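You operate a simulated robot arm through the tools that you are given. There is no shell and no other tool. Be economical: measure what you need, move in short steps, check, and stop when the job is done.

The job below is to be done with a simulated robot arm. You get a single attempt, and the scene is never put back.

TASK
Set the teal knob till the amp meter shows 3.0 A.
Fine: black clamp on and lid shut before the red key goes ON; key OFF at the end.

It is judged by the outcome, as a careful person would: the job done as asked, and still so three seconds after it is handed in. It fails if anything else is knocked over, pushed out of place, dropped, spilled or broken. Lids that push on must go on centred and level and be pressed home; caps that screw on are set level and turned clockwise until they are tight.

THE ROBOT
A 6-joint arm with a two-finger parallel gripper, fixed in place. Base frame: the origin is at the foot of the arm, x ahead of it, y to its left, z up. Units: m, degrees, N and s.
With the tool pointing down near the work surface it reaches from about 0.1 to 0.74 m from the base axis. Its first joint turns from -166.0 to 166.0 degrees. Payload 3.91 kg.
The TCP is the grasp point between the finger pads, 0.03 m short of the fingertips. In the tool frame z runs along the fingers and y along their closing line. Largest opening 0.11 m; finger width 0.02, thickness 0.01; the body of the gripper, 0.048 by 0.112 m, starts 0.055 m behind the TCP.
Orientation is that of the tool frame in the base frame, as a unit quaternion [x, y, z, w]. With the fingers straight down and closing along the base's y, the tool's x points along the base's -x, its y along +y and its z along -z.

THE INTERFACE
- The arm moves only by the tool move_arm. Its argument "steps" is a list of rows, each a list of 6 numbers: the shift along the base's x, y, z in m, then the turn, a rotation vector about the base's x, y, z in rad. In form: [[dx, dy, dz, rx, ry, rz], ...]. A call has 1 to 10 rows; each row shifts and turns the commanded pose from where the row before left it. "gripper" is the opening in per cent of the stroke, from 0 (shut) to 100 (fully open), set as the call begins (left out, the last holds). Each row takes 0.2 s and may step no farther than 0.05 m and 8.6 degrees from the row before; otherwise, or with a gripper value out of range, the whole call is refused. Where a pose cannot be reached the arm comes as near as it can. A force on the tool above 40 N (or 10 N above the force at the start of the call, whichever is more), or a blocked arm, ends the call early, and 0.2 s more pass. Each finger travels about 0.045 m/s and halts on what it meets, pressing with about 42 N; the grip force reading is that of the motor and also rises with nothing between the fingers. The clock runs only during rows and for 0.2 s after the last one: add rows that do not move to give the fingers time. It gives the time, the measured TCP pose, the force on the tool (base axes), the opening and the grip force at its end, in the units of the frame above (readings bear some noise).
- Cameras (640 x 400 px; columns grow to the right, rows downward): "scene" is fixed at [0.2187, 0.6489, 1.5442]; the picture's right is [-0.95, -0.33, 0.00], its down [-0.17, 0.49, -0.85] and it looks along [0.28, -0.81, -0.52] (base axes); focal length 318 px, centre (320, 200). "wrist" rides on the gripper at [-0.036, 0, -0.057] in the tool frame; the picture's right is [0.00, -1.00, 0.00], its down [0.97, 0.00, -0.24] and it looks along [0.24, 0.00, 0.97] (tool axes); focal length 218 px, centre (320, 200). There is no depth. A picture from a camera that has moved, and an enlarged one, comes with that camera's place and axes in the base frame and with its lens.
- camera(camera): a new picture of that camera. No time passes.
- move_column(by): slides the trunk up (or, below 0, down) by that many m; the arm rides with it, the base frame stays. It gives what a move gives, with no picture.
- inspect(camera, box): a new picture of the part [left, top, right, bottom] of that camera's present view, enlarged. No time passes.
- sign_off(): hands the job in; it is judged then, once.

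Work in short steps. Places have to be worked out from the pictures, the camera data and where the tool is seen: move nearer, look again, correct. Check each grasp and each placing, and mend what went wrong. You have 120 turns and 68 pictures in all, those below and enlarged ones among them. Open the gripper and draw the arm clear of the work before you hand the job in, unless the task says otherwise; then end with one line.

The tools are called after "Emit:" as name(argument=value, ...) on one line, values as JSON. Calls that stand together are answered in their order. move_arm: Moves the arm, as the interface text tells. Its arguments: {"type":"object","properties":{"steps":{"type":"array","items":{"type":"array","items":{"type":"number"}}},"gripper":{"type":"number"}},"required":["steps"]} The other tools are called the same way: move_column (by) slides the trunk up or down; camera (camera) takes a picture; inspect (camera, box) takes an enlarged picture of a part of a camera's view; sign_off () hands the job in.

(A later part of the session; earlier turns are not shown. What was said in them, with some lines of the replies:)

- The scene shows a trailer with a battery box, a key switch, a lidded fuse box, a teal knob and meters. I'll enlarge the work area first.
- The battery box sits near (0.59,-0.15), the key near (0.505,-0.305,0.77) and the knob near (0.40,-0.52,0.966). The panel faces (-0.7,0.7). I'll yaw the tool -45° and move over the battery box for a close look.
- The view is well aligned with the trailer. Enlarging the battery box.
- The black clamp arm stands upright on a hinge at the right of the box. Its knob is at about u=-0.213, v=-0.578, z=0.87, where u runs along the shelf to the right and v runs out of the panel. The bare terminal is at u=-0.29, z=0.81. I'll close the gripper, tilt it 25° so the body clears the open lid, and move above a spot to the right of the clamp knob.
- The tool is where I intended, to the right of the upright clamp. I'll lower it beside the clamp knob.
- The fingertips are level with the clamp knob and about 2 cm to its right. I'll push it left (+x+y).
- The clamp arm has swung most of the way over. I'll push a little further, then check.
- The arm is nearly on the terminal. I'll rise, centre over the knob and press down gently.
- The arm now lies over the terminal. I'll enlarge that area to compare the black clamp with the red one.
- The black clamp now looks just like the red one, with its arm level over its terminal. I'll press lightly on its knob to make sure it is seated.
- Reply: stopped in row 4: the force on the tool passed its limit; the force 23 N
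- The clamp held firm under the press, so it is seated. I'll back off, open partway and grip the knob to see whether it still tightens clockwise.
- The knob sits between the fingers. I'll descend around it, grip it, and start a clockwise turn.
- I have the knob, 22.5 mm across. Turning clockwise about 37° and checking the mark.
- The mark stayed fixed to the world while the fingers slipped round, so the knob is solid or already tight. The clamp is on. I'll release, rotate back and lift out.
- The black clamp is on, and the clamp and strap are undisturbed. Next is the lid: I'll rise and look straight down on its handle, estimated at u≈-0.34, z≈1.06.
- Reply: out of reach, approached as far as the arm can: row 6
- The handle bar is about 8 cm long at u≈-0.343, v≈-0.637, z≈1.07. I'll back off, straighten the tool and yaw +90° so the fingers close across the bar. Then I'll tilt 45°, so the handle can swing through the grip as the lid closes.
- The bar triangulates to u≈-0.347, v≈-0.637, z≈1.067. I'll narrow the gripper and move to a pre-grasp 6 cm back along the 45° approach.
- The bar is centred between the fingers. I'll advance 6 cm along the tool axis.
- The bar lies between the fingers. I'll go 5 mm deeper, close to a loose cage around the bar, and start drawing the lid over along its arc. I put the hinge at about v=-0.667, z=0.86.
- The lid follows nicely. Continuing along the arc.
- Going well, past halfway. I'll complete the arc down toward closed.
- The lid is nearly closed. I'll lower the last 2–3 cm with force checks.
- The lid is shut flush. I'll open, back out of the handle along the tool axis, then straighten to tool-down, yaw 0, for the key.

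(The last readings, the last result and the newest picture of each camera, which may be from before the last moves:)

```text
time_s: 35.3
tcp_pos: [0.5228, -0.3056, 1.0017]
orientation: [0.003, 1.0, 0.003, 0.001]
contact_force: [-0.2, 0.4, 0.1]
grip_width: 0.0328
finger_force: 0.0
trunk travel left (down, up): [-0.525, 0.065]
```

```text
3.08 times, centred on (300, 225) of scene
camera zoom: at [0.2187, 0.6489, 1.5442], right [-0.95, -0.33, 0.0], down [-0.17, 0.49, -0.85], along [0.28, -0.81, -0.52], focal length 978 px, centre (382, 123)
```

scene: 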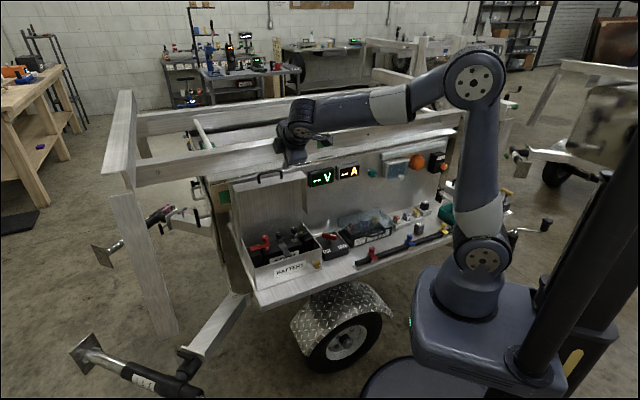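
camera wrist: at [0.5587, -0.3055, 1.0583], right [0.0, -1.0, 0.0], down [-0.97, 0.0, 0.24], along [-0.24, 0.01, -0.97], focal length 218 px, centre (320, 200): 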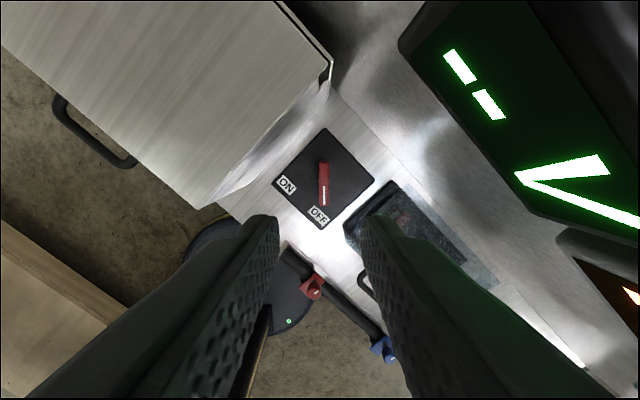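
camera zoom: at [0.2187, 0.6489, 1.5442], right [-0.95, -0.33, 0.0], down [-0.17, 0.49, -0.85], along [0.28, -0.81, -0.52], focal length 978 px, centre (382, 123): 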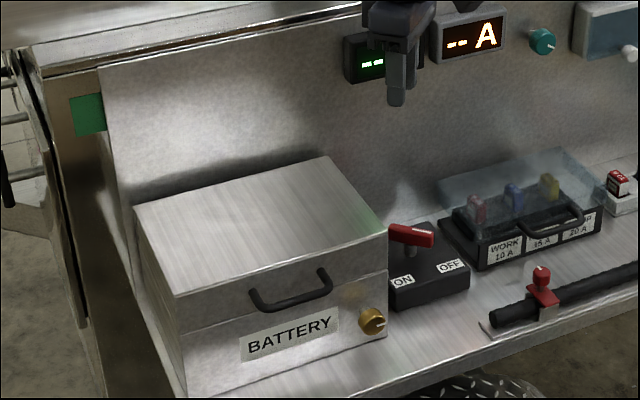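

The battery lid is shut. The clear fuse-box cover might be ajar, so I'll check it before powering.

Emit:
inspect(camera="scene", box=[325, 190, 400, 250])

Emit:
inspect(camera="wrist", box=[260, 110, 520, 300])

```text
6.67 times, centred on (362, 220) of scene
camera zoom: at [0.2187, 0.6489, 1.5442], right [-0.95, -0.33, 0.0], down [-0.17, 0.49, -0.85], along [0.28, -0.81, -0.52], focal length 2119 px, centre (37, 67)
```

zoom: 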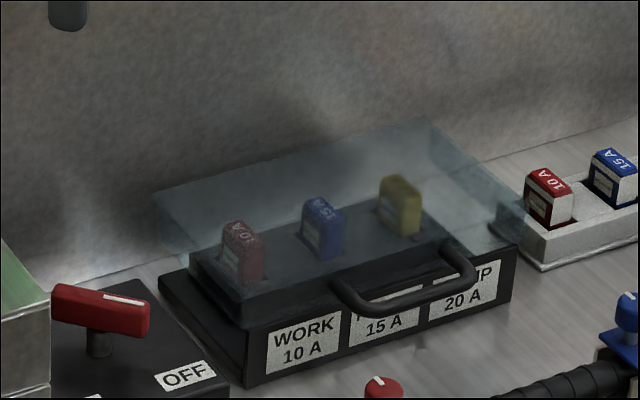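

```text
2.11 times, centred on (390, 205) of wrist
camera zoom: at [0.5587, -0.3055, 1.0583], right [0.0, -1.0, 0.0], down [-0.97, 0.0, 0.24], along [-0.24, 0.01, -0.97], focal length 460 px, centre (173, 190)
```

zoom: 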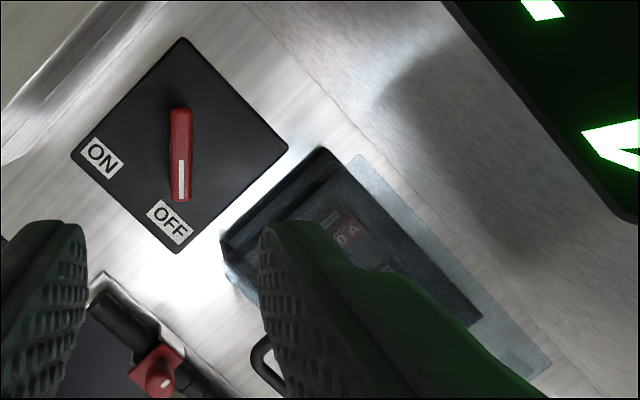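

The clear cover is a level cap and is shut. The key's pivot and handle are at about (0.510,-0.309), z≈0.766, with the handle lying along x. I'll descend over it with the fingers either side in y.

Emit:
move_arm(steps=[[-0.0125, -0.0035, -0.04, 0, 0, 0], [0, 0, -0.045, 0, 0, 0], [0, 0, -0.045, 0, 0, 0], [0, 0, -0.03, 0, 0, 0], [0, 0, 0, 0, 0, 0]])

Emit:
camera(camera="wrist")

```text
time_s: 36.5
tcp_pos: [0.5107, -0.3085, 0.8393]
orientation: [0.001, 1.0, 0.003, 0.001]
contact_force: [0.2, 0.8, 0.6]
grip_width: 0.0329
finger_force: 0.0
trunk travel left (down, up): [-0.525, 0.065]
```

```text
23 pictures are left
camera wrist: at [0.5457, -0.3079, 0.8966], right [0.0, -1.0, 0.0], down [-0.97, 0.0, 0.24], along [-0.24, 0.0, -0.97], focal length 218 px, centre (320, 200)
```

wrist: 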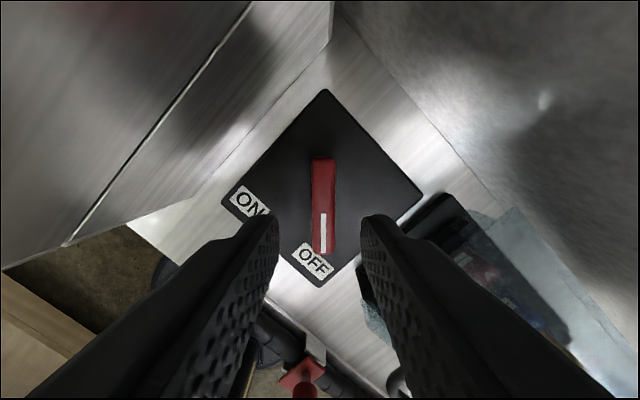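

Well centred. Descending the rest, then gripping.

Emit:
move_arm(steps=[[0, 0, -0.025, 0, 0, 0], [0, 0, -0.02, 0, 0, 0], [0, 0, -0.012, 0, 0, 0], [0, 0, 0, 0, 0, 0]])

Emit:
move_arm(gripper=0, steps=[[0, 0, 0, 0, 0, 0], [0, 0, 0, 0, 0, 0], [0, 0, 0, 0, 0, 0]])

```text
time_s: 37.5
tcp_pos: [0.5129, -0.3087, 0.7835]
orientation: [0.001, 1.0, 0.003, 0.001]
contact_force: [0.2, 1.0, 0.6]
grip_width: 0.0332
finger_force: 0.0
trunk travel left (down, up): [-0.525, 0.065]
```

```text
time_s: 38.3
tcp_pos: [0.512, -0.3087, 0.7828]
orientation: [0.002, 1.0, 0.002, 0.001]
contact_force: [-0.6, -4.2, -2.0]
grip_width: 0.0139
finger_force: 44.5
trunk travel left (down, up): [-0.525, 0.065]
```

The handle is gripped at 13.9 mm. Turning clockwise toward ON (+y).

Emit:
move_arm(steps=[[0, 0, 0, 0, 0, -0.1309], [0, 0, 0, 0, 0, -0.1309], [0, 0, 0, 0, 0, -0.1309], [0, 0, 0, 0, 0, -0.1309], [0, 0, 0, 0, 0, -0.1309], [0, 0, 0, 0, 0, -0.1309]])

Emit:
move_arm(steps=[[0, 0, 0, 0, 0, -0.1309], [0, 0, 0, 0, 0, -0.1309], [0, 0, 0, 0, 0, -0.1309], [0, 0, 0, 0, 0, -0.1309], [0, 0, 0, 0, 0, -0.1309], [0, 0, 0, 0, 0, -0.1309], [0, 0, 0, 0, 0, 0]])

Emit:
camera(camera="scene")

Emit:
camera(camera="wrist")

```text
time_s: 39.7
tcp_pos: [0.5125, -0.3121, 0.784]
orientation: [0.385, 0.923, 0.002, 0.002]
contact_force: [1.8, -21.7, 3.0]
grip_width: 0.0138
finger_force: 45.1
trunk travel left (down, up): [-0.525, 0.065]
```

```text
time_s: 41.3
tcp_pos: [0.5095, -0.3112, 0.7837]
orientation: [0.708, 0.706, 0.001, 0.001]
contact_force: [-3.0, -33.6, 4.5]
grip_width: 0.014
finger_force: 44.9
trunk travel left (down, up): [-0.525, 0.065]
```

```text
22 pictures are left
```

scene: 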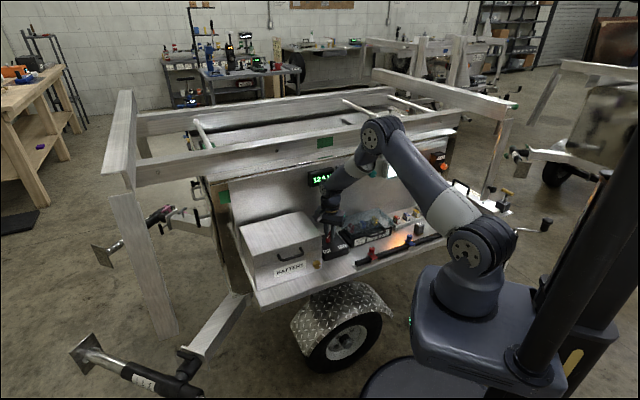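

```text
21 pictures are left
camera wrist: at [0.5095, -0.3468, 0.8413], right [-1.0, 0.0, 0.0], down [0.0, 0.97, 0.24], along [0.0, 0.24, -0.97], focal length 218 px, centre (320, 200)
```

wrist: 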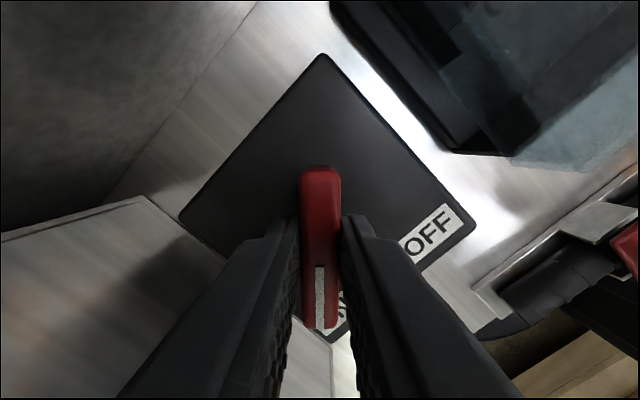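

Key is ON; the voltmeter reads about 12 V. I'll release the key and lift straight up, then read the meters.

Emit:
move_arm(gripper=32, steps=[[0, 0, 0, 0, 0, 0], [0, 0, 0, 0, 0, 0], [0, 0, 0.03, 0, 0, 0], [0, 0, 0.045, 0, 0, 0], [0, 0, 0.045, 0, 0, 0.1309], [-0.03, 0.02, 0.03, 0, 0, 0.1309], [-0.03, 0.02, 0, 0, 0, 0.1309], [-0.03, 0.02, 0, 0, 0, 0.1309], [-0.03, 0.02, 0, 0, 0, 0.1309], [-0.03, 0.02, 0, 0, 0, 0.1309]])

Emit:
inspect(camera="scene", box=[300, 150, 400, 250])

```text
time_s: 43.5
tcp_pos: [0.3603, -0.2095, 0.9342]
orientation: [0.383, 0.924, 0.003, 0.002]
contact_force: [-0.2, -0.5, -0.3]
grip_width: 0.0351
finger_force: 0.0
trunk travel left (down, up): [-0.525, 0.065]
```

```text
4.00 times, centred on (350, 200) of scene
camera zoom: at [0.2187, 0.6489, 1.5442], right [-0.95, -0.33, 0.0], down [-0.17, 0.49, -0.85], along [0.28, -0.81, -0.52], focal length 1272 px, centre (200, 200)
```

zoom: 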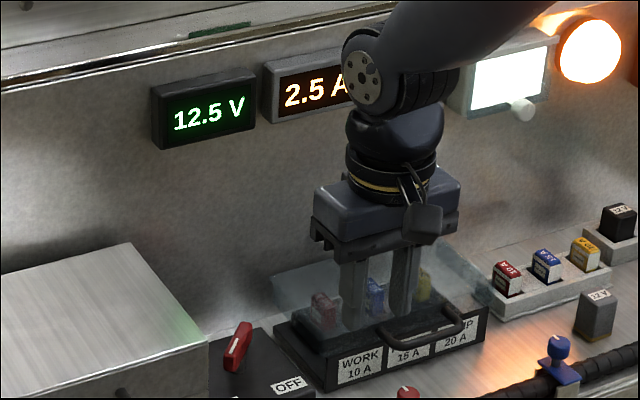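

The meters show 12.5 V and 2.5 A, with the key at ON. The knob is at about (0.398,-0.520,0.966), facing out of the panel. I'll move in front of it while tilting the tool to horizontal.

Emit:
move_arm(steps=[[-0.0027, -0.02, 0.0027, -0.0926, -0.0926, 0], [-0.0027, -0.02, 0.0027, -0.0926, -0.0926, 0], [-0.0027, -0.02, 0.0027, -0.0926, -0.0926, 0], [-0.0027, -0.02, 0.0027, -0.0926, -0.0926, 0], [-0.0027, -0.02, 0.0027, -0.0926, -0.0926, 0], [-0.0027, -0.02, 0.0027, -0.0926, -0.0926, 0]])

Emit:
move_arm(steps=[[-0.0027, -0.02, 0.0027, -0.0926, -0.0926, 0], [-0.0027, -0.02, 0.0027, -0.0926, -0.0926, 0], [-0.0027, -0.02, 0.0027, -0.0926, -0.0926, 0], [-0.0027, -0.02, 0.0027, -0.0926, -0.0926, 0], [-0.0027, -0.02, 0.0027, -0.0926, -0.0926, 0], [-0.0027, -0.02, 0.0027, -0.0926, -0.0926, 0], [0, 0, 0, 0, 0, 0]])

Emit:
camera(camera="wrist")

Emit:
camera(camera="scene")

```text
time_s: 44.9
tcp_pos: [0.3445, -0.3284, 0.9509]
orientation: [0.353, 0.853, -0.145, 0.356]
contact_force: [-0.4, -0.4, 0.9]
grip_width: 0.0353
finger_force: 0.0
trunk travel left (down, up): [-0.525, 0.065]
```

```text
time_s: 46.5
tcp_pos: [0.329, -0.4498, 0.9666]
orientation: [0.27, 0.652, -0.27, 0.656]
contact_force: [0.4, -0.9, 0.0]
grip_width: 0.0353
finger_force: 0.1
trunk travel left (down, up): [-0.525, 0.065]
```

```text
19 pictures are left
camera wrist: at [0.2869, -0.4089, 1.0031], right [-0.7, -0.71, 0.0], down [-0.17, 0.17, -0.97], along [0.69, -0.68, -0.24], focal length 218 px, centre (320, 200)
```

wrist: 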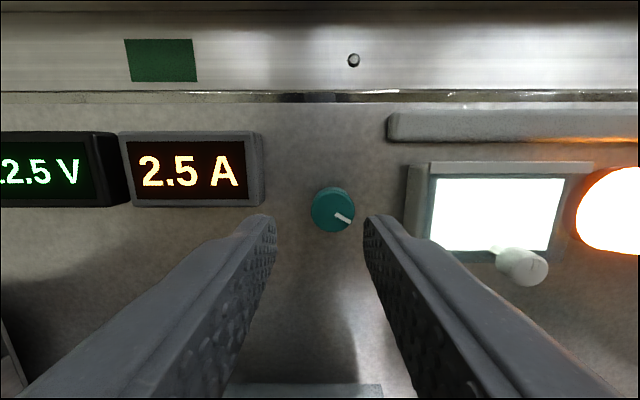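

```text
18 pictures are left
```

scene: 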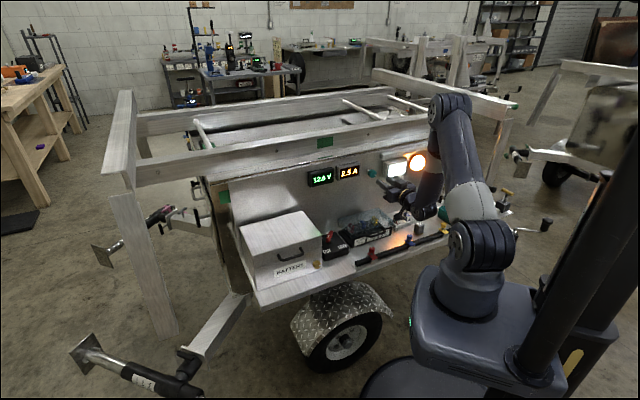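

Knob appears at u≈0.095, z≈0.959 and is about 33 mm wide. I'll open wider, centre on it and come closer.

Emit:
move_arm(gripper=42, steps=[[-0.0064, -0.0064, -0.0065, 0, 0, 0], [0.014, -0.014, 0, 0, 0, 0], [0.0142, -0.0142, 0, 0, 0, 0], [0, 0, 0, 0, 0, 0]])

Emit:
camera(camera="wrist")

```text
time_s: 47.5
tcp_pos: [0.3522, -0.4827, 0.9614]
orientation: [0.27, 0.652, -0.27, 0.655]
contact_force: [0.9, 0.6, 0.7]
grip_width: 0.0461
finger_force: 0.0
trunk travel left (down, up): [-0.525, 0.065]
```

```text
17 pictures are left
camera wrist: at [0.3107, -0.442, 0.9969], right [-0.7, -0.71, 0.0], down [-0.17, 0.17, -0.97], along [0.69, -0.68, -0.24], focal length 218 px, centre (320, 200)
```

wrist: 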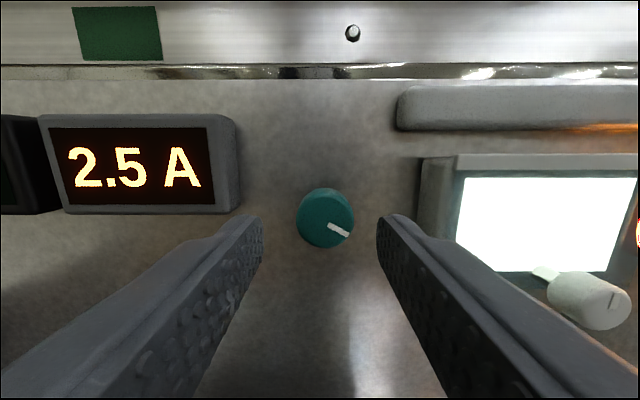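

Nearly centred. A 3 mm shift right, then advance 33 mm and grip the knob.

Emit:
move_arm(steps=[[-0.002, -0.002, 0, 0, 0, 0], [0.0117, -0.0117, 0, 0, 0, 0], [0.0117, -0.0117, 0, 0, 0, 0], [0, 0, 0, 0, 0, 0]])

Emit:
move_arm(gripper=0, steps=[[0, 0, 0, 0, 0, 0], [0, 0, 0, 0, 0, 0], [0, 0, 0, 0, 0, 0]])

Emit:
camera(camera="wrist")

```text
time_s: 48.5
tcp_pos: [0.3725, -0.5082, 0.9609]
orientation: [0.27, 0.652, -0.269, 0.655]
contact_force: [0.3, 0.1, -0.8]
grip_width: 0.046
finger_force: 0.1
trunk travel left (down, up): [-0.525, 0.065]
```

```text
time_s: 49.3
tcp_pos: [0.3733, -0.5077, 0.9604]
orientation: [0.269, 0.653, -0.269, 0.655]
contact_force: [4.4, 2.5, -0.1]
grip_width: 0.0315
finger_force: 44.7
trunk travel left (down, up): [-0.525, 0.065]
```

```text
16 pictures are left
camera wrist: at [0.3323, -0.4678, 0.9965], right [-0.7, -0.71, 0.0], down [-0.17, 0.17, -0.97], along [0.69, -0.68, -0.24], focal length 218 px, centre (320, 200)
```

wrist: 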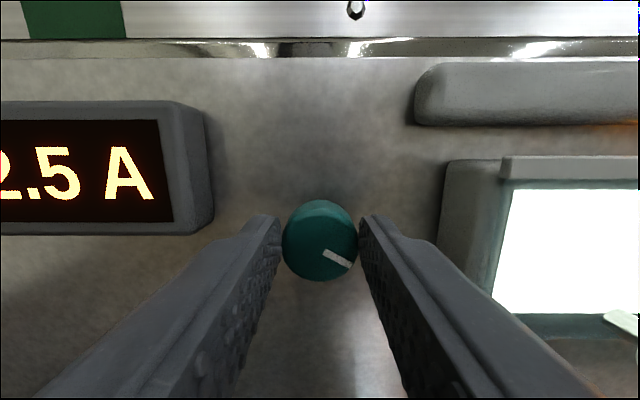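

The knob is gripped. I'll turn it 15° clockwise as a trial and read the meter.

Emit:
move_arm(steps=[[0, 0, 0, 0.0926, -0.0926, 0], [0, 0, 0, 0.0926, -0.0926, 0], [0, 0, 0, 0, 0, 0]])

Emit:
camera(camera="wrist")

```text
time_s: 50.1
tcp_pos: [0.3732, -0.5081, 0.9603]
orientation: [0.353, 0.611, -0.181, 0.686]
contact_force: [2.3, -5.8, 3.9]
grip_width: 0.0315
finger_force: 44.9
trunk travel left (down, up): [-0.525, 0.065]
```

```text
15 pictures are left
camera wrist: at [0.3248, -0.4752, 0.9948], right [-0.68, -0.68, -0.26], down [0.01, 0.35, -0.94], along [0.73, -0.64, -0.23], focal length 218 px, centre (320, 200)
```

wrist: 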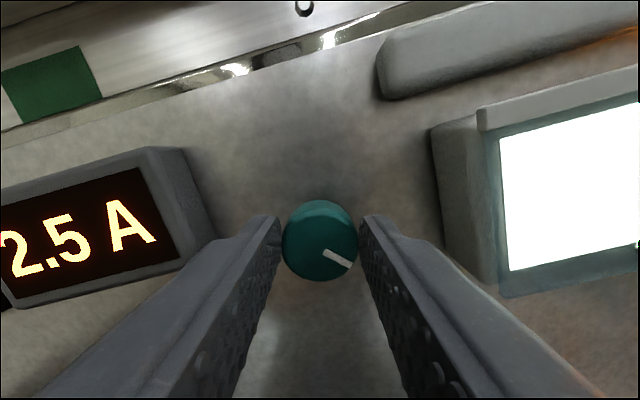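

The knob turned with the gripper but the reading is still 2.5 A. Turning another 15°, with a short wait.

Emit:
move_arm(steps=[[0, 0, 0, 0.0926, -0.0926, 0], [0, 0, 0, 0.0926, -0.0926, 0], [0, 0, 0, 0, 0, 0], [0, 0, 0, 0, 0, 0]])

Emit:
inspect(camera="wrist", box=[0, 100, 420, 362])

```text
time_s: 51.1
tcp_pos: [0.3722, -0.5099, 0.9599]
orientation: [0.43, 0.559, -0.091, 0.703]
contact_force: [0.2, -15.5, 1.4]
grip_width: 0.0313
finger_force: 44.9
trunk travel left (down, up): [-0.525, 0.065]
```

```text
1.52 times, centred on (210, 231) of wrist
camera zoom: at [0.3178, -0.4821, 0.9906], right [-0.61, -0.61, -0.5], down [0.18, 0.51, -0.84], along [0.77, -0.6, -0.2], focal length 333 px, centre (488, 153)
```

zoom: 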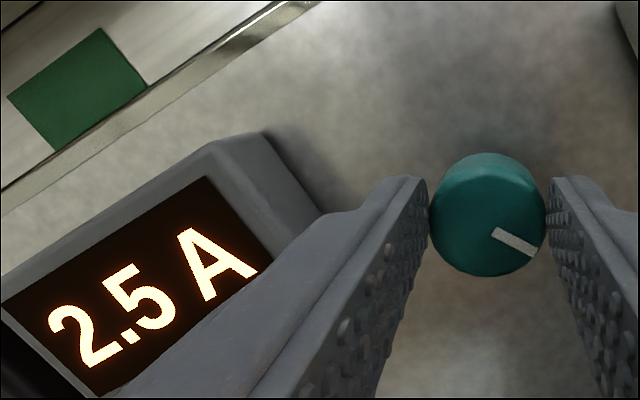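

Still 2.5 A after 30°. I'll turn a further 30° clockwise and read again.

Emit:
move_arm(steps=[[0, 0, 0, 0.0926, -0.0926, 0], [0, 0, 0, 0.0926, -0.0926, 0], [0, 0, 0, 0.0926, -0.0926, 0], [0, 0, 0, 0.0926, -0.0926, 0], [0, 0, 0, 0, 0, 0], [0, 0, 0, 0, 0, 0]])

Emit:
camera(camera="wrist")

```text
time_s: 52.5
tcp_pos: [0.3698, -0.5111, 0.9586]
orientation: [0.563, 0.427, 0.094, 0.701]
contact_force: [-12.3, -22.6, -15.1]
grip_width: 0.0313
finger_force: 45.4
trunk travel left (down, up): [-0.525, 0.065]
```

```text
13 pictures are left
camera wrist: at [0.3074, -0.4924, 0.9757], right [-0.35, -0.35, -0.87], down [0.43, 0.77, -0.48], along [0.83, -0.54, -0.12], focal length 218 px, centre (320, 200)
```

wrist: 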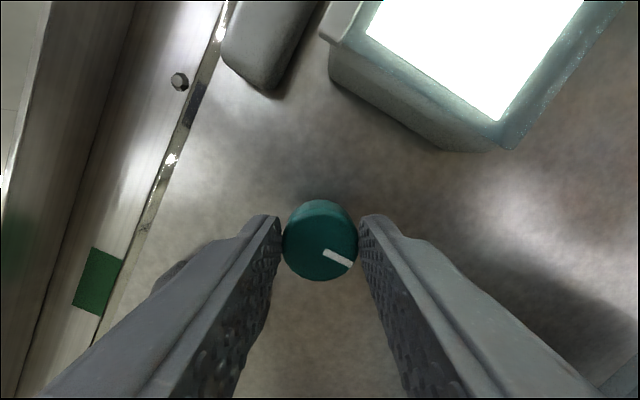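

The meter is out of this view, so I'll read it from the scene camera.

Emit:
inspect(camera="scene", box=[300, 150, 440, 240])

```text
4.44 times, centred on (370, 195) of scene
camera zoom: at [0.2187, 0.6489, 1.5442], right [-0.95, -0.33, 0.0], down [-0.17, 0.49, -0.85], along [0.28, -0.81, -0.52], focal length 1413 px, centre (98, 222)
```

zoom: 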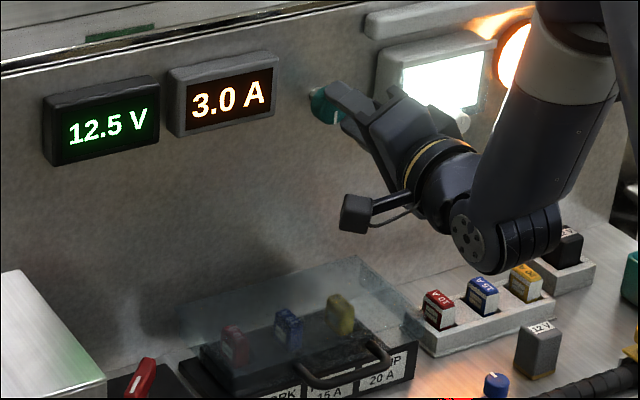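

It reads 3.0 A. I'll open the gripper without turning, back straight out, and confirm the reading holds.

Emit:
move_arm(gripper=42, steps=[[0, 0, 0, 0, 0, 0], [0, 0, 0, 0, 0, 0], [0, 0, 0, 0, 0, 0], [-0.02, 0.02, 0, 0, 0, 0], [-0.025, 0.025, 0, 0, 0, 0], [-0.025, 0.025, 0, 0, 0, 0], [0, 0, 0, 0, 0, 0]])

Emit:
inspect(camera="scene", box=[300, 150, 440, 240])

```text
time_s: 54.1
tcp_pos: [0.3037, -0.4364, 0.9614]
orientation: [0.56, 0.428, 0.093, 0.703]
contact_force: [0.0, -0.1, -0.2]
grip_width: 0.0462
finger_force: 0.0
trunk travel left (down, up): [-0.525, 0.065]
```

```text
4.44 times, centred on (370, 195) of scene
camera zoom: at [0.2187, 0.6489, 1.5442], right [-0.95, -0.33, 0.0], down [-0.17, 0.49, -0.85], along [0.28, -0.81, -0.52], focal length 1413 px, centre (98, 222)
```

zoom: 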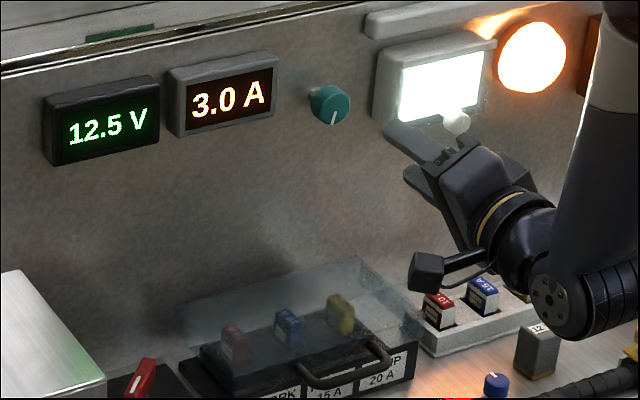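

3.0 A holds. Now the key: roll back, untilt to tool-down, and yaw to -90° over the key.

Emit:
move_arm(steps=[[0, 0, 0, -0.0926, 0.0926, 0], [0, 0, 0, -0.0926, 0.0926, 0], [0, 0, 0, -0.0926, 0.0926, 0], [0, 0, 0, -0.0926, 0.0926, 0], [0, 0, 0, -0.0926, 0.0926, 0], [0, 0, 0, -0.0926, 0.0926, 0], [0, 0, 0, -0.0926, 0.0926, 0], [0, 0, 0, -0.0926, 0.0926, 0]])

Emit:
move_arm(steps=[[0, 0, 0, 0.0926, 0.0926, 0], [0, 0, 0, 0.0926, 0.0926, 0], [0, 0, 0, 0.0926, 0.0926, 0], [0, 0, 0, 0.0926, 0.0926, 0], [0, 0, 0, 0.0926, 0.0926, 0], [0, 0, 0, 0.0926, 0.0926, 0], [0, 0, 0, 0.0926, 0.0926, 0], [0, 0, 0, 0.0926, 0.0926, 0], [0, 0, 0, 0.0926, 0.0926, 0], [0, 0, 0, 0.0926, 0.0926, 0]])

Emit:
move_arm(gripper=32, steps=[[0.0258, 0.0158, 0, 0.0926, 0.0926, 0], [0.0258, 0.0158, 0, 0.0926, 0.0926, 0], [0.0258, 0.0158, 0, 0, 0, -0.1309], [0.0258, 0.0158, 0, 0, 0, -0.1309], [0.0258, 0.0158, 0, 0, 0, -0.1309], [0.0258, 0.0158, 0, 0, 0, -0.1309], [0.0258, 0.0158, 0, 0, 0, -0.1309], [0.0258, 0.0158, 0, 0, 0, -0.1309], [0, 0, 0, 0, 0, 0]])

Emit:
camera(camera="wrist")

Emit:
inspect(camera="scene", box=[240, 150, 400, 270])

```text
time_s: 55.9
tcp_pos: [0.3015, -0.4394, 0.9609]
orientation: [0.269, 0.653, -0.271, 0.655]
contact_force: [0.1, -0.9, 0.7]
grip_width: 0.0463
finger_force: 0.0
trunk travel left (down, up): [-0.525, 0.065]
```

```text
time_s: 58.1
tcp_pos: [0.3005, -0.4361, 0.9555]
orientation: [0.374, 0.911, -0.047, 0.165]
contact_force: [0.2, 0.5, -1.1]
grip_width: 0.0462
finger_force: 0.1
out of reach, approached as far as the arm can: row 8, 10
trunk travel left (down, up): [-0.525, 0.065]
```

```text
time_s: 60.1
tcp_pos: [0.152, -0.4112, 0.8868]
orientation: [0.7, 0.705, 0.002, 0.113]
contact_force: [0.2, 0.5, -0.2]
grip_width: 0.035
finger_force: 0.0
out of reach, approached as far as the arm can: row 1, 2, 3, 4, 5, 6, 7, 8
trunk travel left (down, up): [-0.525, 0.065]
```

```text
10 pictures are left
camera wrist: at [0.141, -0.4373, 0.9488], right [-0.99, -0.02, -0.16], down [-0.03, 1.0, 0.08], along [0.16, 0.09, -0.98], focal length 218 px, centre (320, 200)
```

wrist: 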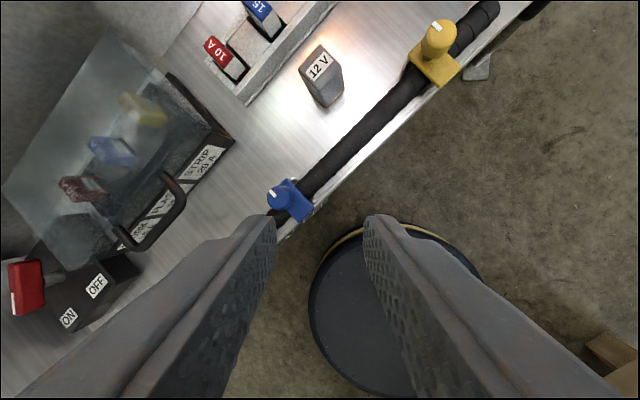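

```text
3.33 times, centred on (320, 210) of scene
camera zoom: at [0.2187, 0.6489, 1.5442], right [-0.95, -0.33, 0.0], down [-0.17, 0.49, -0.85], along [0.28, -0.81, -0.52], focal length 1060 px, centre (320, 167)
```

zoom: 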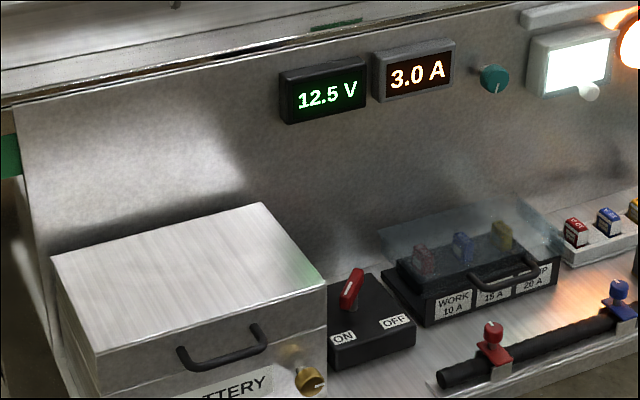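

The arm ran into a joint limit and drifted toward (0.152,-0.411). Nothing was touched, and the meter still reads 3.0 A. I'll check the commanded pose with a null step and a small rise.

Emit:
move_arm(steps=[[0, 0, 0.03, 0, 0, 0], [0, 0, 0.03, 0, 0, 0], [0, 0, 0, 0, 0, 0]])

Emit:
camera(camera="scene")

```text
time_s: 60.9
tcp_pos: [0.1308, -0.4086, 0.9389]
orientation: [0.7, 0.705, 0.005, 0.115]
contact_force: [1.6, -0.5, 0.5]
grip_width: 0.0351
finger_force: 0.0
out of reach, approached as far as the arm can: row 1, 2
trunk travel left (down, up): [-0.525, 0.065]
```

```text
8 pictures are left
```

scene: 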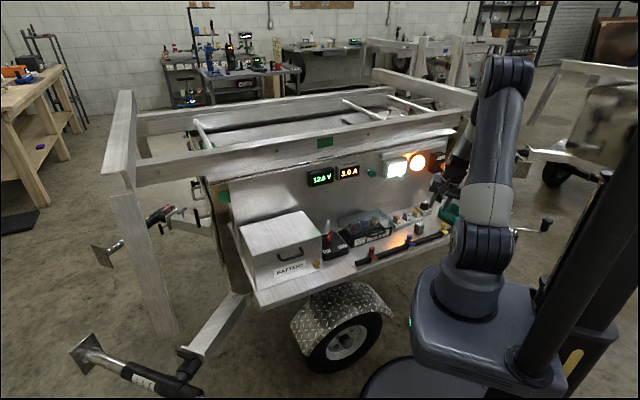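

The tool is still tilted 13°, held by a joint limit. I'll try pure translation back toward the middle of the workspace, without rotation.

Emit:
move_arm(steps=[[0.03, 0.02, 0.0, 0, 0, 0], [0.03, 0.02, 0.0, 0, 0, 0], [0.03, 0.02, 0.0, 0, 0, 0], [0, 0, 0, 0, 0, 0]])

```text
time_s: 61.9
tcp_pos: [0.131, -0.3551, 0.9299]
orientation: [0.701, 0.705, 0.0, 0.109]
contact_force: [0.4, 0.4, 0.5]
grip_width: 0.0352
finger_force: 0.1
out of reach, approached as far as the arm can: row 1, 2, 3
trunk travel left (down, up): [-0.525, 0.065]
```

x is stuck while y follows, so the roll joint is probably the one at its limit. I'll try yawing back the other way (+).

Emit:
move_arm(steps=[[0, 0, 0, 0, 0, 0.1309], [0, 0, 0, 0, 0, 0.1309], [0, 0, 0, 0, 0, 0.1309], [0.02, 0.01, 0, 0, 0, 0.1309], [0.02, 0.01, 0, 0, 0, 0.1309], [0.02, 0.01, 0, 0, 0, 0.1309], [0, 0, 0, 0, 0, 0]])

```text
time_s: 63.5
tcp_pos: [0.1914, -0.3282, 0.9291]
orientation: [0.377, 0.92, 0.041, 0.1]
contact_force: [0.3, 0.5, -0.2]
grip_width: 0.0353
finger_force: 0.0
trunk travel left (down, up): [-0.525, 0.065]
```

That freed it. I'll finish untilting (12° about +y). Since the gripper is symmetric, I'll reach the key with yaw +90°, away from the limit.

Emit:
move_arm(steps=[[0, 0, 0.01, 0, 0.1085, 0], [0, 0, 0.01, 0, 0.1085, 0], [0.0354, 0.002, 0, 0, 0, 0.1309], [0.0354, 0.002, 0, 0, 0, 0.1309], [0.0354, 0.002, 0, 0, 0, 0.1309], [0.0354, 0.002, 0, 0, 0, 0.1309], [0, 0, 0, 0, 0, 0]])

```text
time_s: 65.1
tcp_pos: [0.3316, -0.3143, 0.923]
orientation: [0.128, 0.987, 0.056, 0.077]
contact_force: [0.0, -0.3, 0.3]
grip_width: 0.0354
finger_force: 0.1
out of reach, approached as far as the arm can: row 1, 2, 5, 6
trunk travel left (down, up): [-0.525, 0.065]
```

The tilt still won't come out, so the wrist is probably in another branch. I'll look at the arm's posture.

Emit:
inspect(camera="scene", box=[300, 40, 560, 300])

```text
1.54 times, centred on (430, 170) of scene
camera zoom: at [0.2187, 0.6489, 1.5442], right [-0.95, -0.33, 0.0], down [-0.17, 0.49, -0.85], along [0.28, -0.81, -0.52], focal length 489 px, centre (151, 246)
```

zoom: 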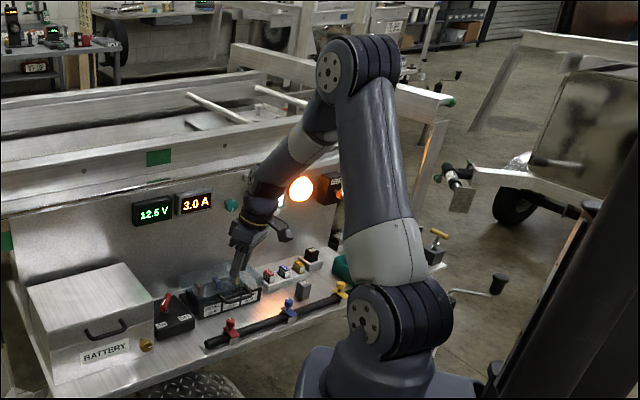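

The wrist looks nearly in line with the forearm, close to a singularity. I'll tilt the tool outward about 45° in the arm's own vertical plane, which should bring the wrist back to a clean posture. Then I'll untilt strictly in that plane.

Emit:
move_arm(steps=[[0, 0, 0.005, -0.102, -0.0686, -0.0236], [0, 0, 0.005, -0.102, -0.0686, -0.0236], [0, 0, 0.005, -0.102, -0.0686, -0.0236], [0, 0, 0.005, -0.102, -0.0686, -0.0236], [0, 0, 0.005, -0.102, -0.0686, -0.0236], [0, 0, 0.005, -0.102, -0.0686, -0.0236], [0, 0, 0, 0, 0, 0]])

```text
time_s: 66.7
tcp_pos: [0.3391, -0.3075, 0.9467]
orientation: [0.143, 0.941, -0.144, 0.272]
contact_force: [0.7, -0.6, -0.6]
grip_width: 0.0353
finger_force: 0.2
out of reach, approached as far as the arm can: row 5, 6
trunk travel left (down, up): [-0.525, 0.065]
```

Partly blocked. I'll return to the mid-waypoint of the known-good inbound path (45° tilt at (0.3445,-0.3284,0.951)), then retrace that path in reverse.

Emit:
move_arm(steps=[[0.0014, -0.0052, 0.001, 0.0159, -0.0672, -0.1], [0.0014, -0.0052, 0.001, 0.0159, -0.0672, -0.1], [0.0014, -0.0052, 0.001, 0.0159, -0.0672, -0.1], [0.0014, -0.0052, 0.001, 0.0159, -0.0672, -0.1], [0, 0, 0, 0, 0, 0]])

```text
time_s: 67.9
tcp_pos: [0.3457, -0.3271, 0.9506]
orientation: [0.353, 0.853, -0.144, 0.356]
contact_force: [0.2, 0.8, -0.1]
grip_width: 0.0351
finger_force: 0.1
trunk travel left (down, up): [-0.525, 0.065]
```

Reached cleanly. Now retracing the inbound path backwards.

Emit:
move_arm(steps=[[0.0027, 0.02, -0.0027, 0.0926, 0.0926, 0], [0.0027, 0.02, -0.0027, 0.0926, 0.0926, 0], [0.0027, 0.02, -0.0027, 0.0926, 0.0926, 0]])

Emit:
move_arm(steps=[[0.0027, 0.02, -0.0027, 0.0926, 0.0926, 0], [0.0027, 0.02, -0.0027, 0.0926, 0.0926, 0], [0.0027, 0.02, -0.0027, 0.0926, 0.0926, 0], [0, 0, 0, 0, 0, 0]])

```text
time_s: 68.7
tcp_pos: [0.3534, -0.2682, 0.9433]
orientation: [0.376, 0.905, -0.074, 0.181]
contact_force: [-0.6, 0.4, -0.2]
grip_width: 0.0355
finger_force: 0.1
trunk travel left (down, up): [-0.525, 0.065]
```

```text
time_s: 69.7
tcp_pos: [0.3612, -0.2072, 0.935]
orientation: [0.382, 0.924, 0.002, 0.0]
contact_force: [-0.2, 1.2, 0.0]
grip_width: 0.0351
finger_force: 0.0
trunk travel left (down, up): [-0.525, 0.065]
```

Fully recovered: tool down, yaw -45°. Now retracing to above the key with yaw -90°.

Emit:
move_arm(steps=[[0.0298, -0.0206, 0, 0, 0, -0.1309], [0.0298, -0.0206, 0, 0, 0, -0.1309], [0.0298, -0.0206, 0, 0, 0, -0.1309], [0.0298, -0.0206, 0, 0, 0, -0.1309], [0.0298, -0.0206, 0, 0, 0, -0.1309], [0, 0, -0.03, 0, 0, -0.1309], [0, 0, -0.03, 0, 0, 0], [0, 0, 0, 0, 0, 0]])

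Emit:
camera(camera="wrist")

```text
time_s: 71.5
tcp_pos: [0.5109, -0.3104, 0.8752]
orientation: [0.708, 0.706, 0.0, 0.001]
contact_force: [-0.1, 0.9, -0.3]
grip_width: 0.035
finger_force: 0.0
trunk travel left (down, up): [-0.525, 0.065]
```

```text
6 pictures are left
camera wrist: at [0.5104, -0.3461, 0.9323], right [-1.0, 0.0, 0.0], down [0.0, 0.97, 0.24], along [0.0, 0.24, -0.97], focal length 218 px, centre (320, 200)
```

wrist: 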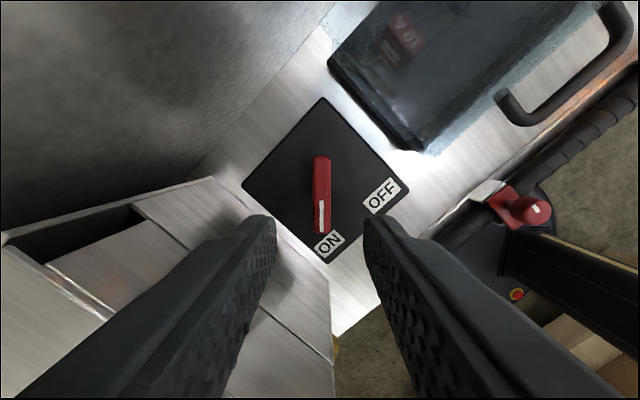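

The key handle is centred between the fingers. Descending and gripping.

Emit:
move_arm(steps=[[0, 0, -0.04, 0, 0, 0], [0, 0, -0.035, 0, 0, 0], [0, 0, -0.017, 0, 0, 0], [0, 0, 0, 0, 0, 0]])

Emit:
move_arm(gripper=0, steps=[[0, 0, 0, 0, 0, 0], [0, 0, 0, 0, 0, 0], [0, 0, 0, 0, 0, 0]])

Emit:
move_arm(steps=[[0, 0, 0, 0, 0, 0.1309], [0, 0, 0, 0, 0, 0.1309], [0, 0, 0, 0, 0, 0.1309], [0, 0, 0, 0, 0, 0.1309], [0, 0, 0, 0, 0, 0.1309], [0, 0, 0, 0, 0, 0.1309]])

Emit:
move_arm(steps=[[0, 0, 0, 0, 0, 0.1309], [0, 0, 0, 0, 0, 0.1309], [0, 0, 0, 0, 0, 0.1309], [0, 0, 0, 0, 0, 0.1309], [0, 0, 0, 0, 0, 0.1309], [0, 0, 0, 0, 0, 0.1309], [0, 0, 0, 0, 0, 0]])

Emit:
inspect(camera="scene", box=[220, 140, 420, 290])

```text
time_s: 72.5
tcp_pos: [0.5115, -0.3113, 0.7835]
orientation: [0.707, 0.707, 0.0, 0.002]
contact_force: [0.0, -0.5, -0.1]
grip_width: 0.0352
finger_force: 0.1
trunk travel left (down, up): [-0.525, 0.065]
```

```text
time_s: 73.3
tcp_pos: [0.511, -0.312, 0.7818]
orientation: [0.708, 0.706, 0.0, 0.001]
contact_force: [-7.3, 0.0, -0.4]
grip_width: 0.0158
finger_force: 45.4
trunk travel left (down, up): [-0.525, 0.065]
```

```text
time_s: 74.7
tcp_pos: [0.5105, -0.3102, 0.7816]
orientation: [0.382, 0.924, 0.0, 0.001]
contact_force: [2.8, 0.9, -4.8]
grip_width: 0.0157
finger_force: 45.1
trunk travel left (down, up): [-0.525, 0.065]
```

```text
time_s: 76.3
tcp_pos: [0.5117, -0.3094, 0.7823]
orientation: [-0.001, 1.0, 0.002, 0.002]
contact_force: [10.2, 10.4, -8.6]
grip_width: 0.0158
finger_force: 45.0
trunk travel left (down, up): [-0.525, 0.065]
```

```text
2.67 times, centred on (320, 215) of scene
camera zoom: at [0.2187, 0.6489, 1.5442], right [-0.95, -0.33, 0.0], down [-0.17, 0.49, -0.85], along [0.28, -0.81, -0.52], focal length 848 px, centre (320, 160)
```

zoom: 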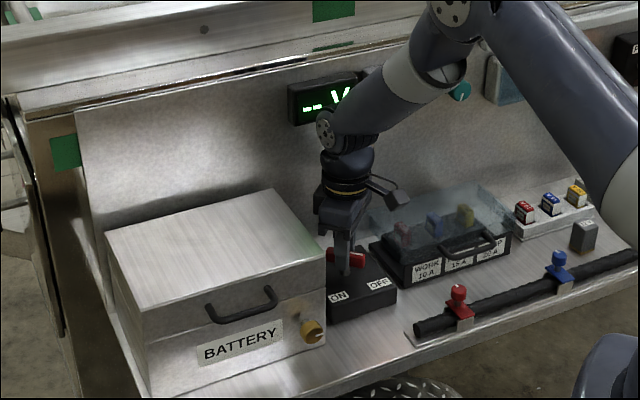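

Power is off; the voltmeter shows "--". I'll release, lift clear and check the key's position.

Emit:
move_arm(gripper=32, steps=[[0, 0, 0, 0, 0, 0], [0, 0, 0, 0, 0, 0], [0, 0, 0, 0, 0, 0], [0, 0, 0.03, 0, 0, 0], [0, 0, 0.04, 0, 0, 0], [0, 0, 0.04, 0, 0, 0], [0, 0, 0, 0, 0, 0]])

Emit:
camera(camera="wrist")

```text
time_s: 77.9
tcp_pos: [0.51, -0.3115, 0.8939]
orientation: [0.0, 1.0, 0.002, 0.001]
contact_force: [-0.5, -0.8, 0.3]
grip_width: 0.0352
finger_force: 0.0
trunk travel left (down, up): [-0.525, 0.065]
```

```text
4 pictures are left
camera wrist: at [0.5455, -0.3111, 0.9507], right [0.0, -1.0, 0.0], down [-0.97, 0.0, 0.24], along [-0.24, 0.0, -0.97], focal length 218 px, centre (320, 200)
```

wrist: 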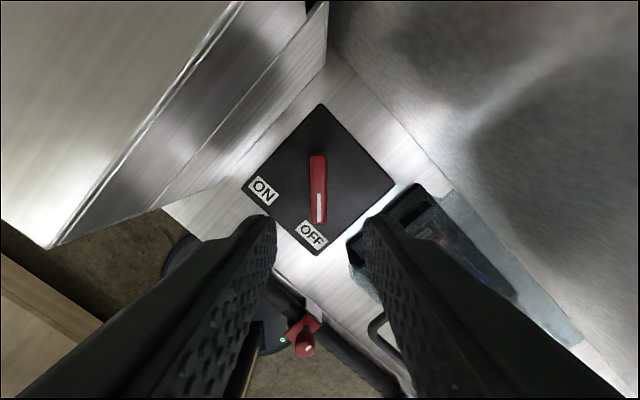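

The key points squarely at OFF. I'll open the gripper and draw the arm clear.

Emit:
move_arm(gripper=100, steps=[[0, 0, 0.045, 0, 0, 0], [0, 0, 0.045, 0, 0, 0], [0, 0, 0.045, 0, 0, 0], [-0.03, 0.03, 0.03, 0, 0, 0], [-0.03, 0.03, 0.03, 0, 0, 0], [-0.03, 0.03, 0.03, 0, 0, 0], [-0.03, 0.03, 0, 0, 0, 0], [0, 0, 0, 0, 0, 0]])

Emit:
inspect(camera="scene", box=[220, 140, 460, 300])

```text
refused: row 4 steps farther than a row can; nothing moved
```

```text
2.50 times, centred on (340, 220) of scene
camera zoom: at [0.2187, 0.6489, 1.5442], right [-0.95, -0.33, 0.0], down [-0.17, 0.49, -0.85], along [0.28, -0.81, -0.52], focal length 795 px, centre (270, 150)
```

zoom: 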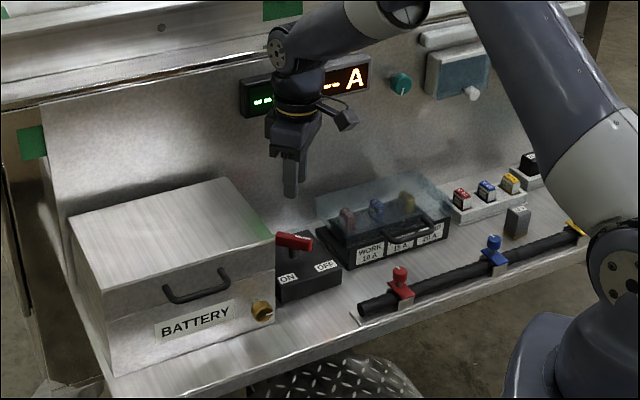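

The state looks right: lid shut, key at OFF, meters dark and knob pointing down. I'll repeat the retreat with shorter rows.

Emit:
move_arm(gripper=100, steps=[[0, 0, 0.045, 0, 0, 0], [0, 0, 0.045, 0, 0, 0], [0, 0, 0.045, 0, 0, 0], [-0.025, 0.025, 0.03, 0, 0, 0], [-0.025, 0.025, 0.03, 0, 0, 0], [-0.025, 0.025, 0.03, 0, 0, 0], [-0.025, 0.025, 0, 0, 0, 0], [0, 0, 0, 0, 0, 0]])

Emit:
camera(camera="scene")

```text
time_s: 79.7
tcp_pos: [0.4108, -0.2079, 1.1166]
orientation: [0.0, 1.0, 0.001, 0.001]
contact_force: [-1.0, 0.6, -0.6]
grip_width: 0.1098
finger_force: 0.0
trunk travel left (down, up): [-0.525, 0.065]
```

```text
2 pictures are left
```

scene: 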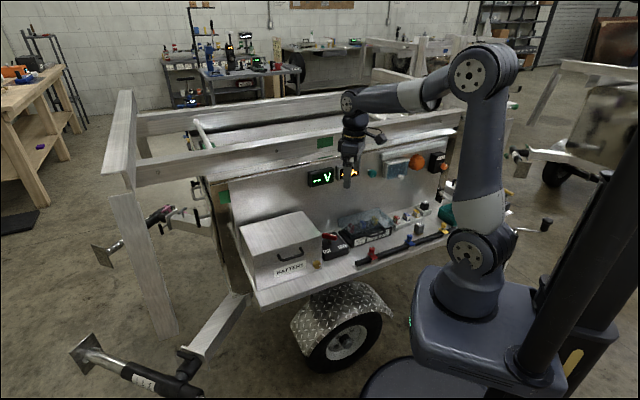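

The arm is clear, the gripper is open and everything is in place. Handing in.

Emit:
sign_off()

```text
The job is handed in.
```

The teal knob is set so the amp meter read 3.0 A; the black clamp was on and the battery lid shut before the red key went ON, and the key is now back at OFF.
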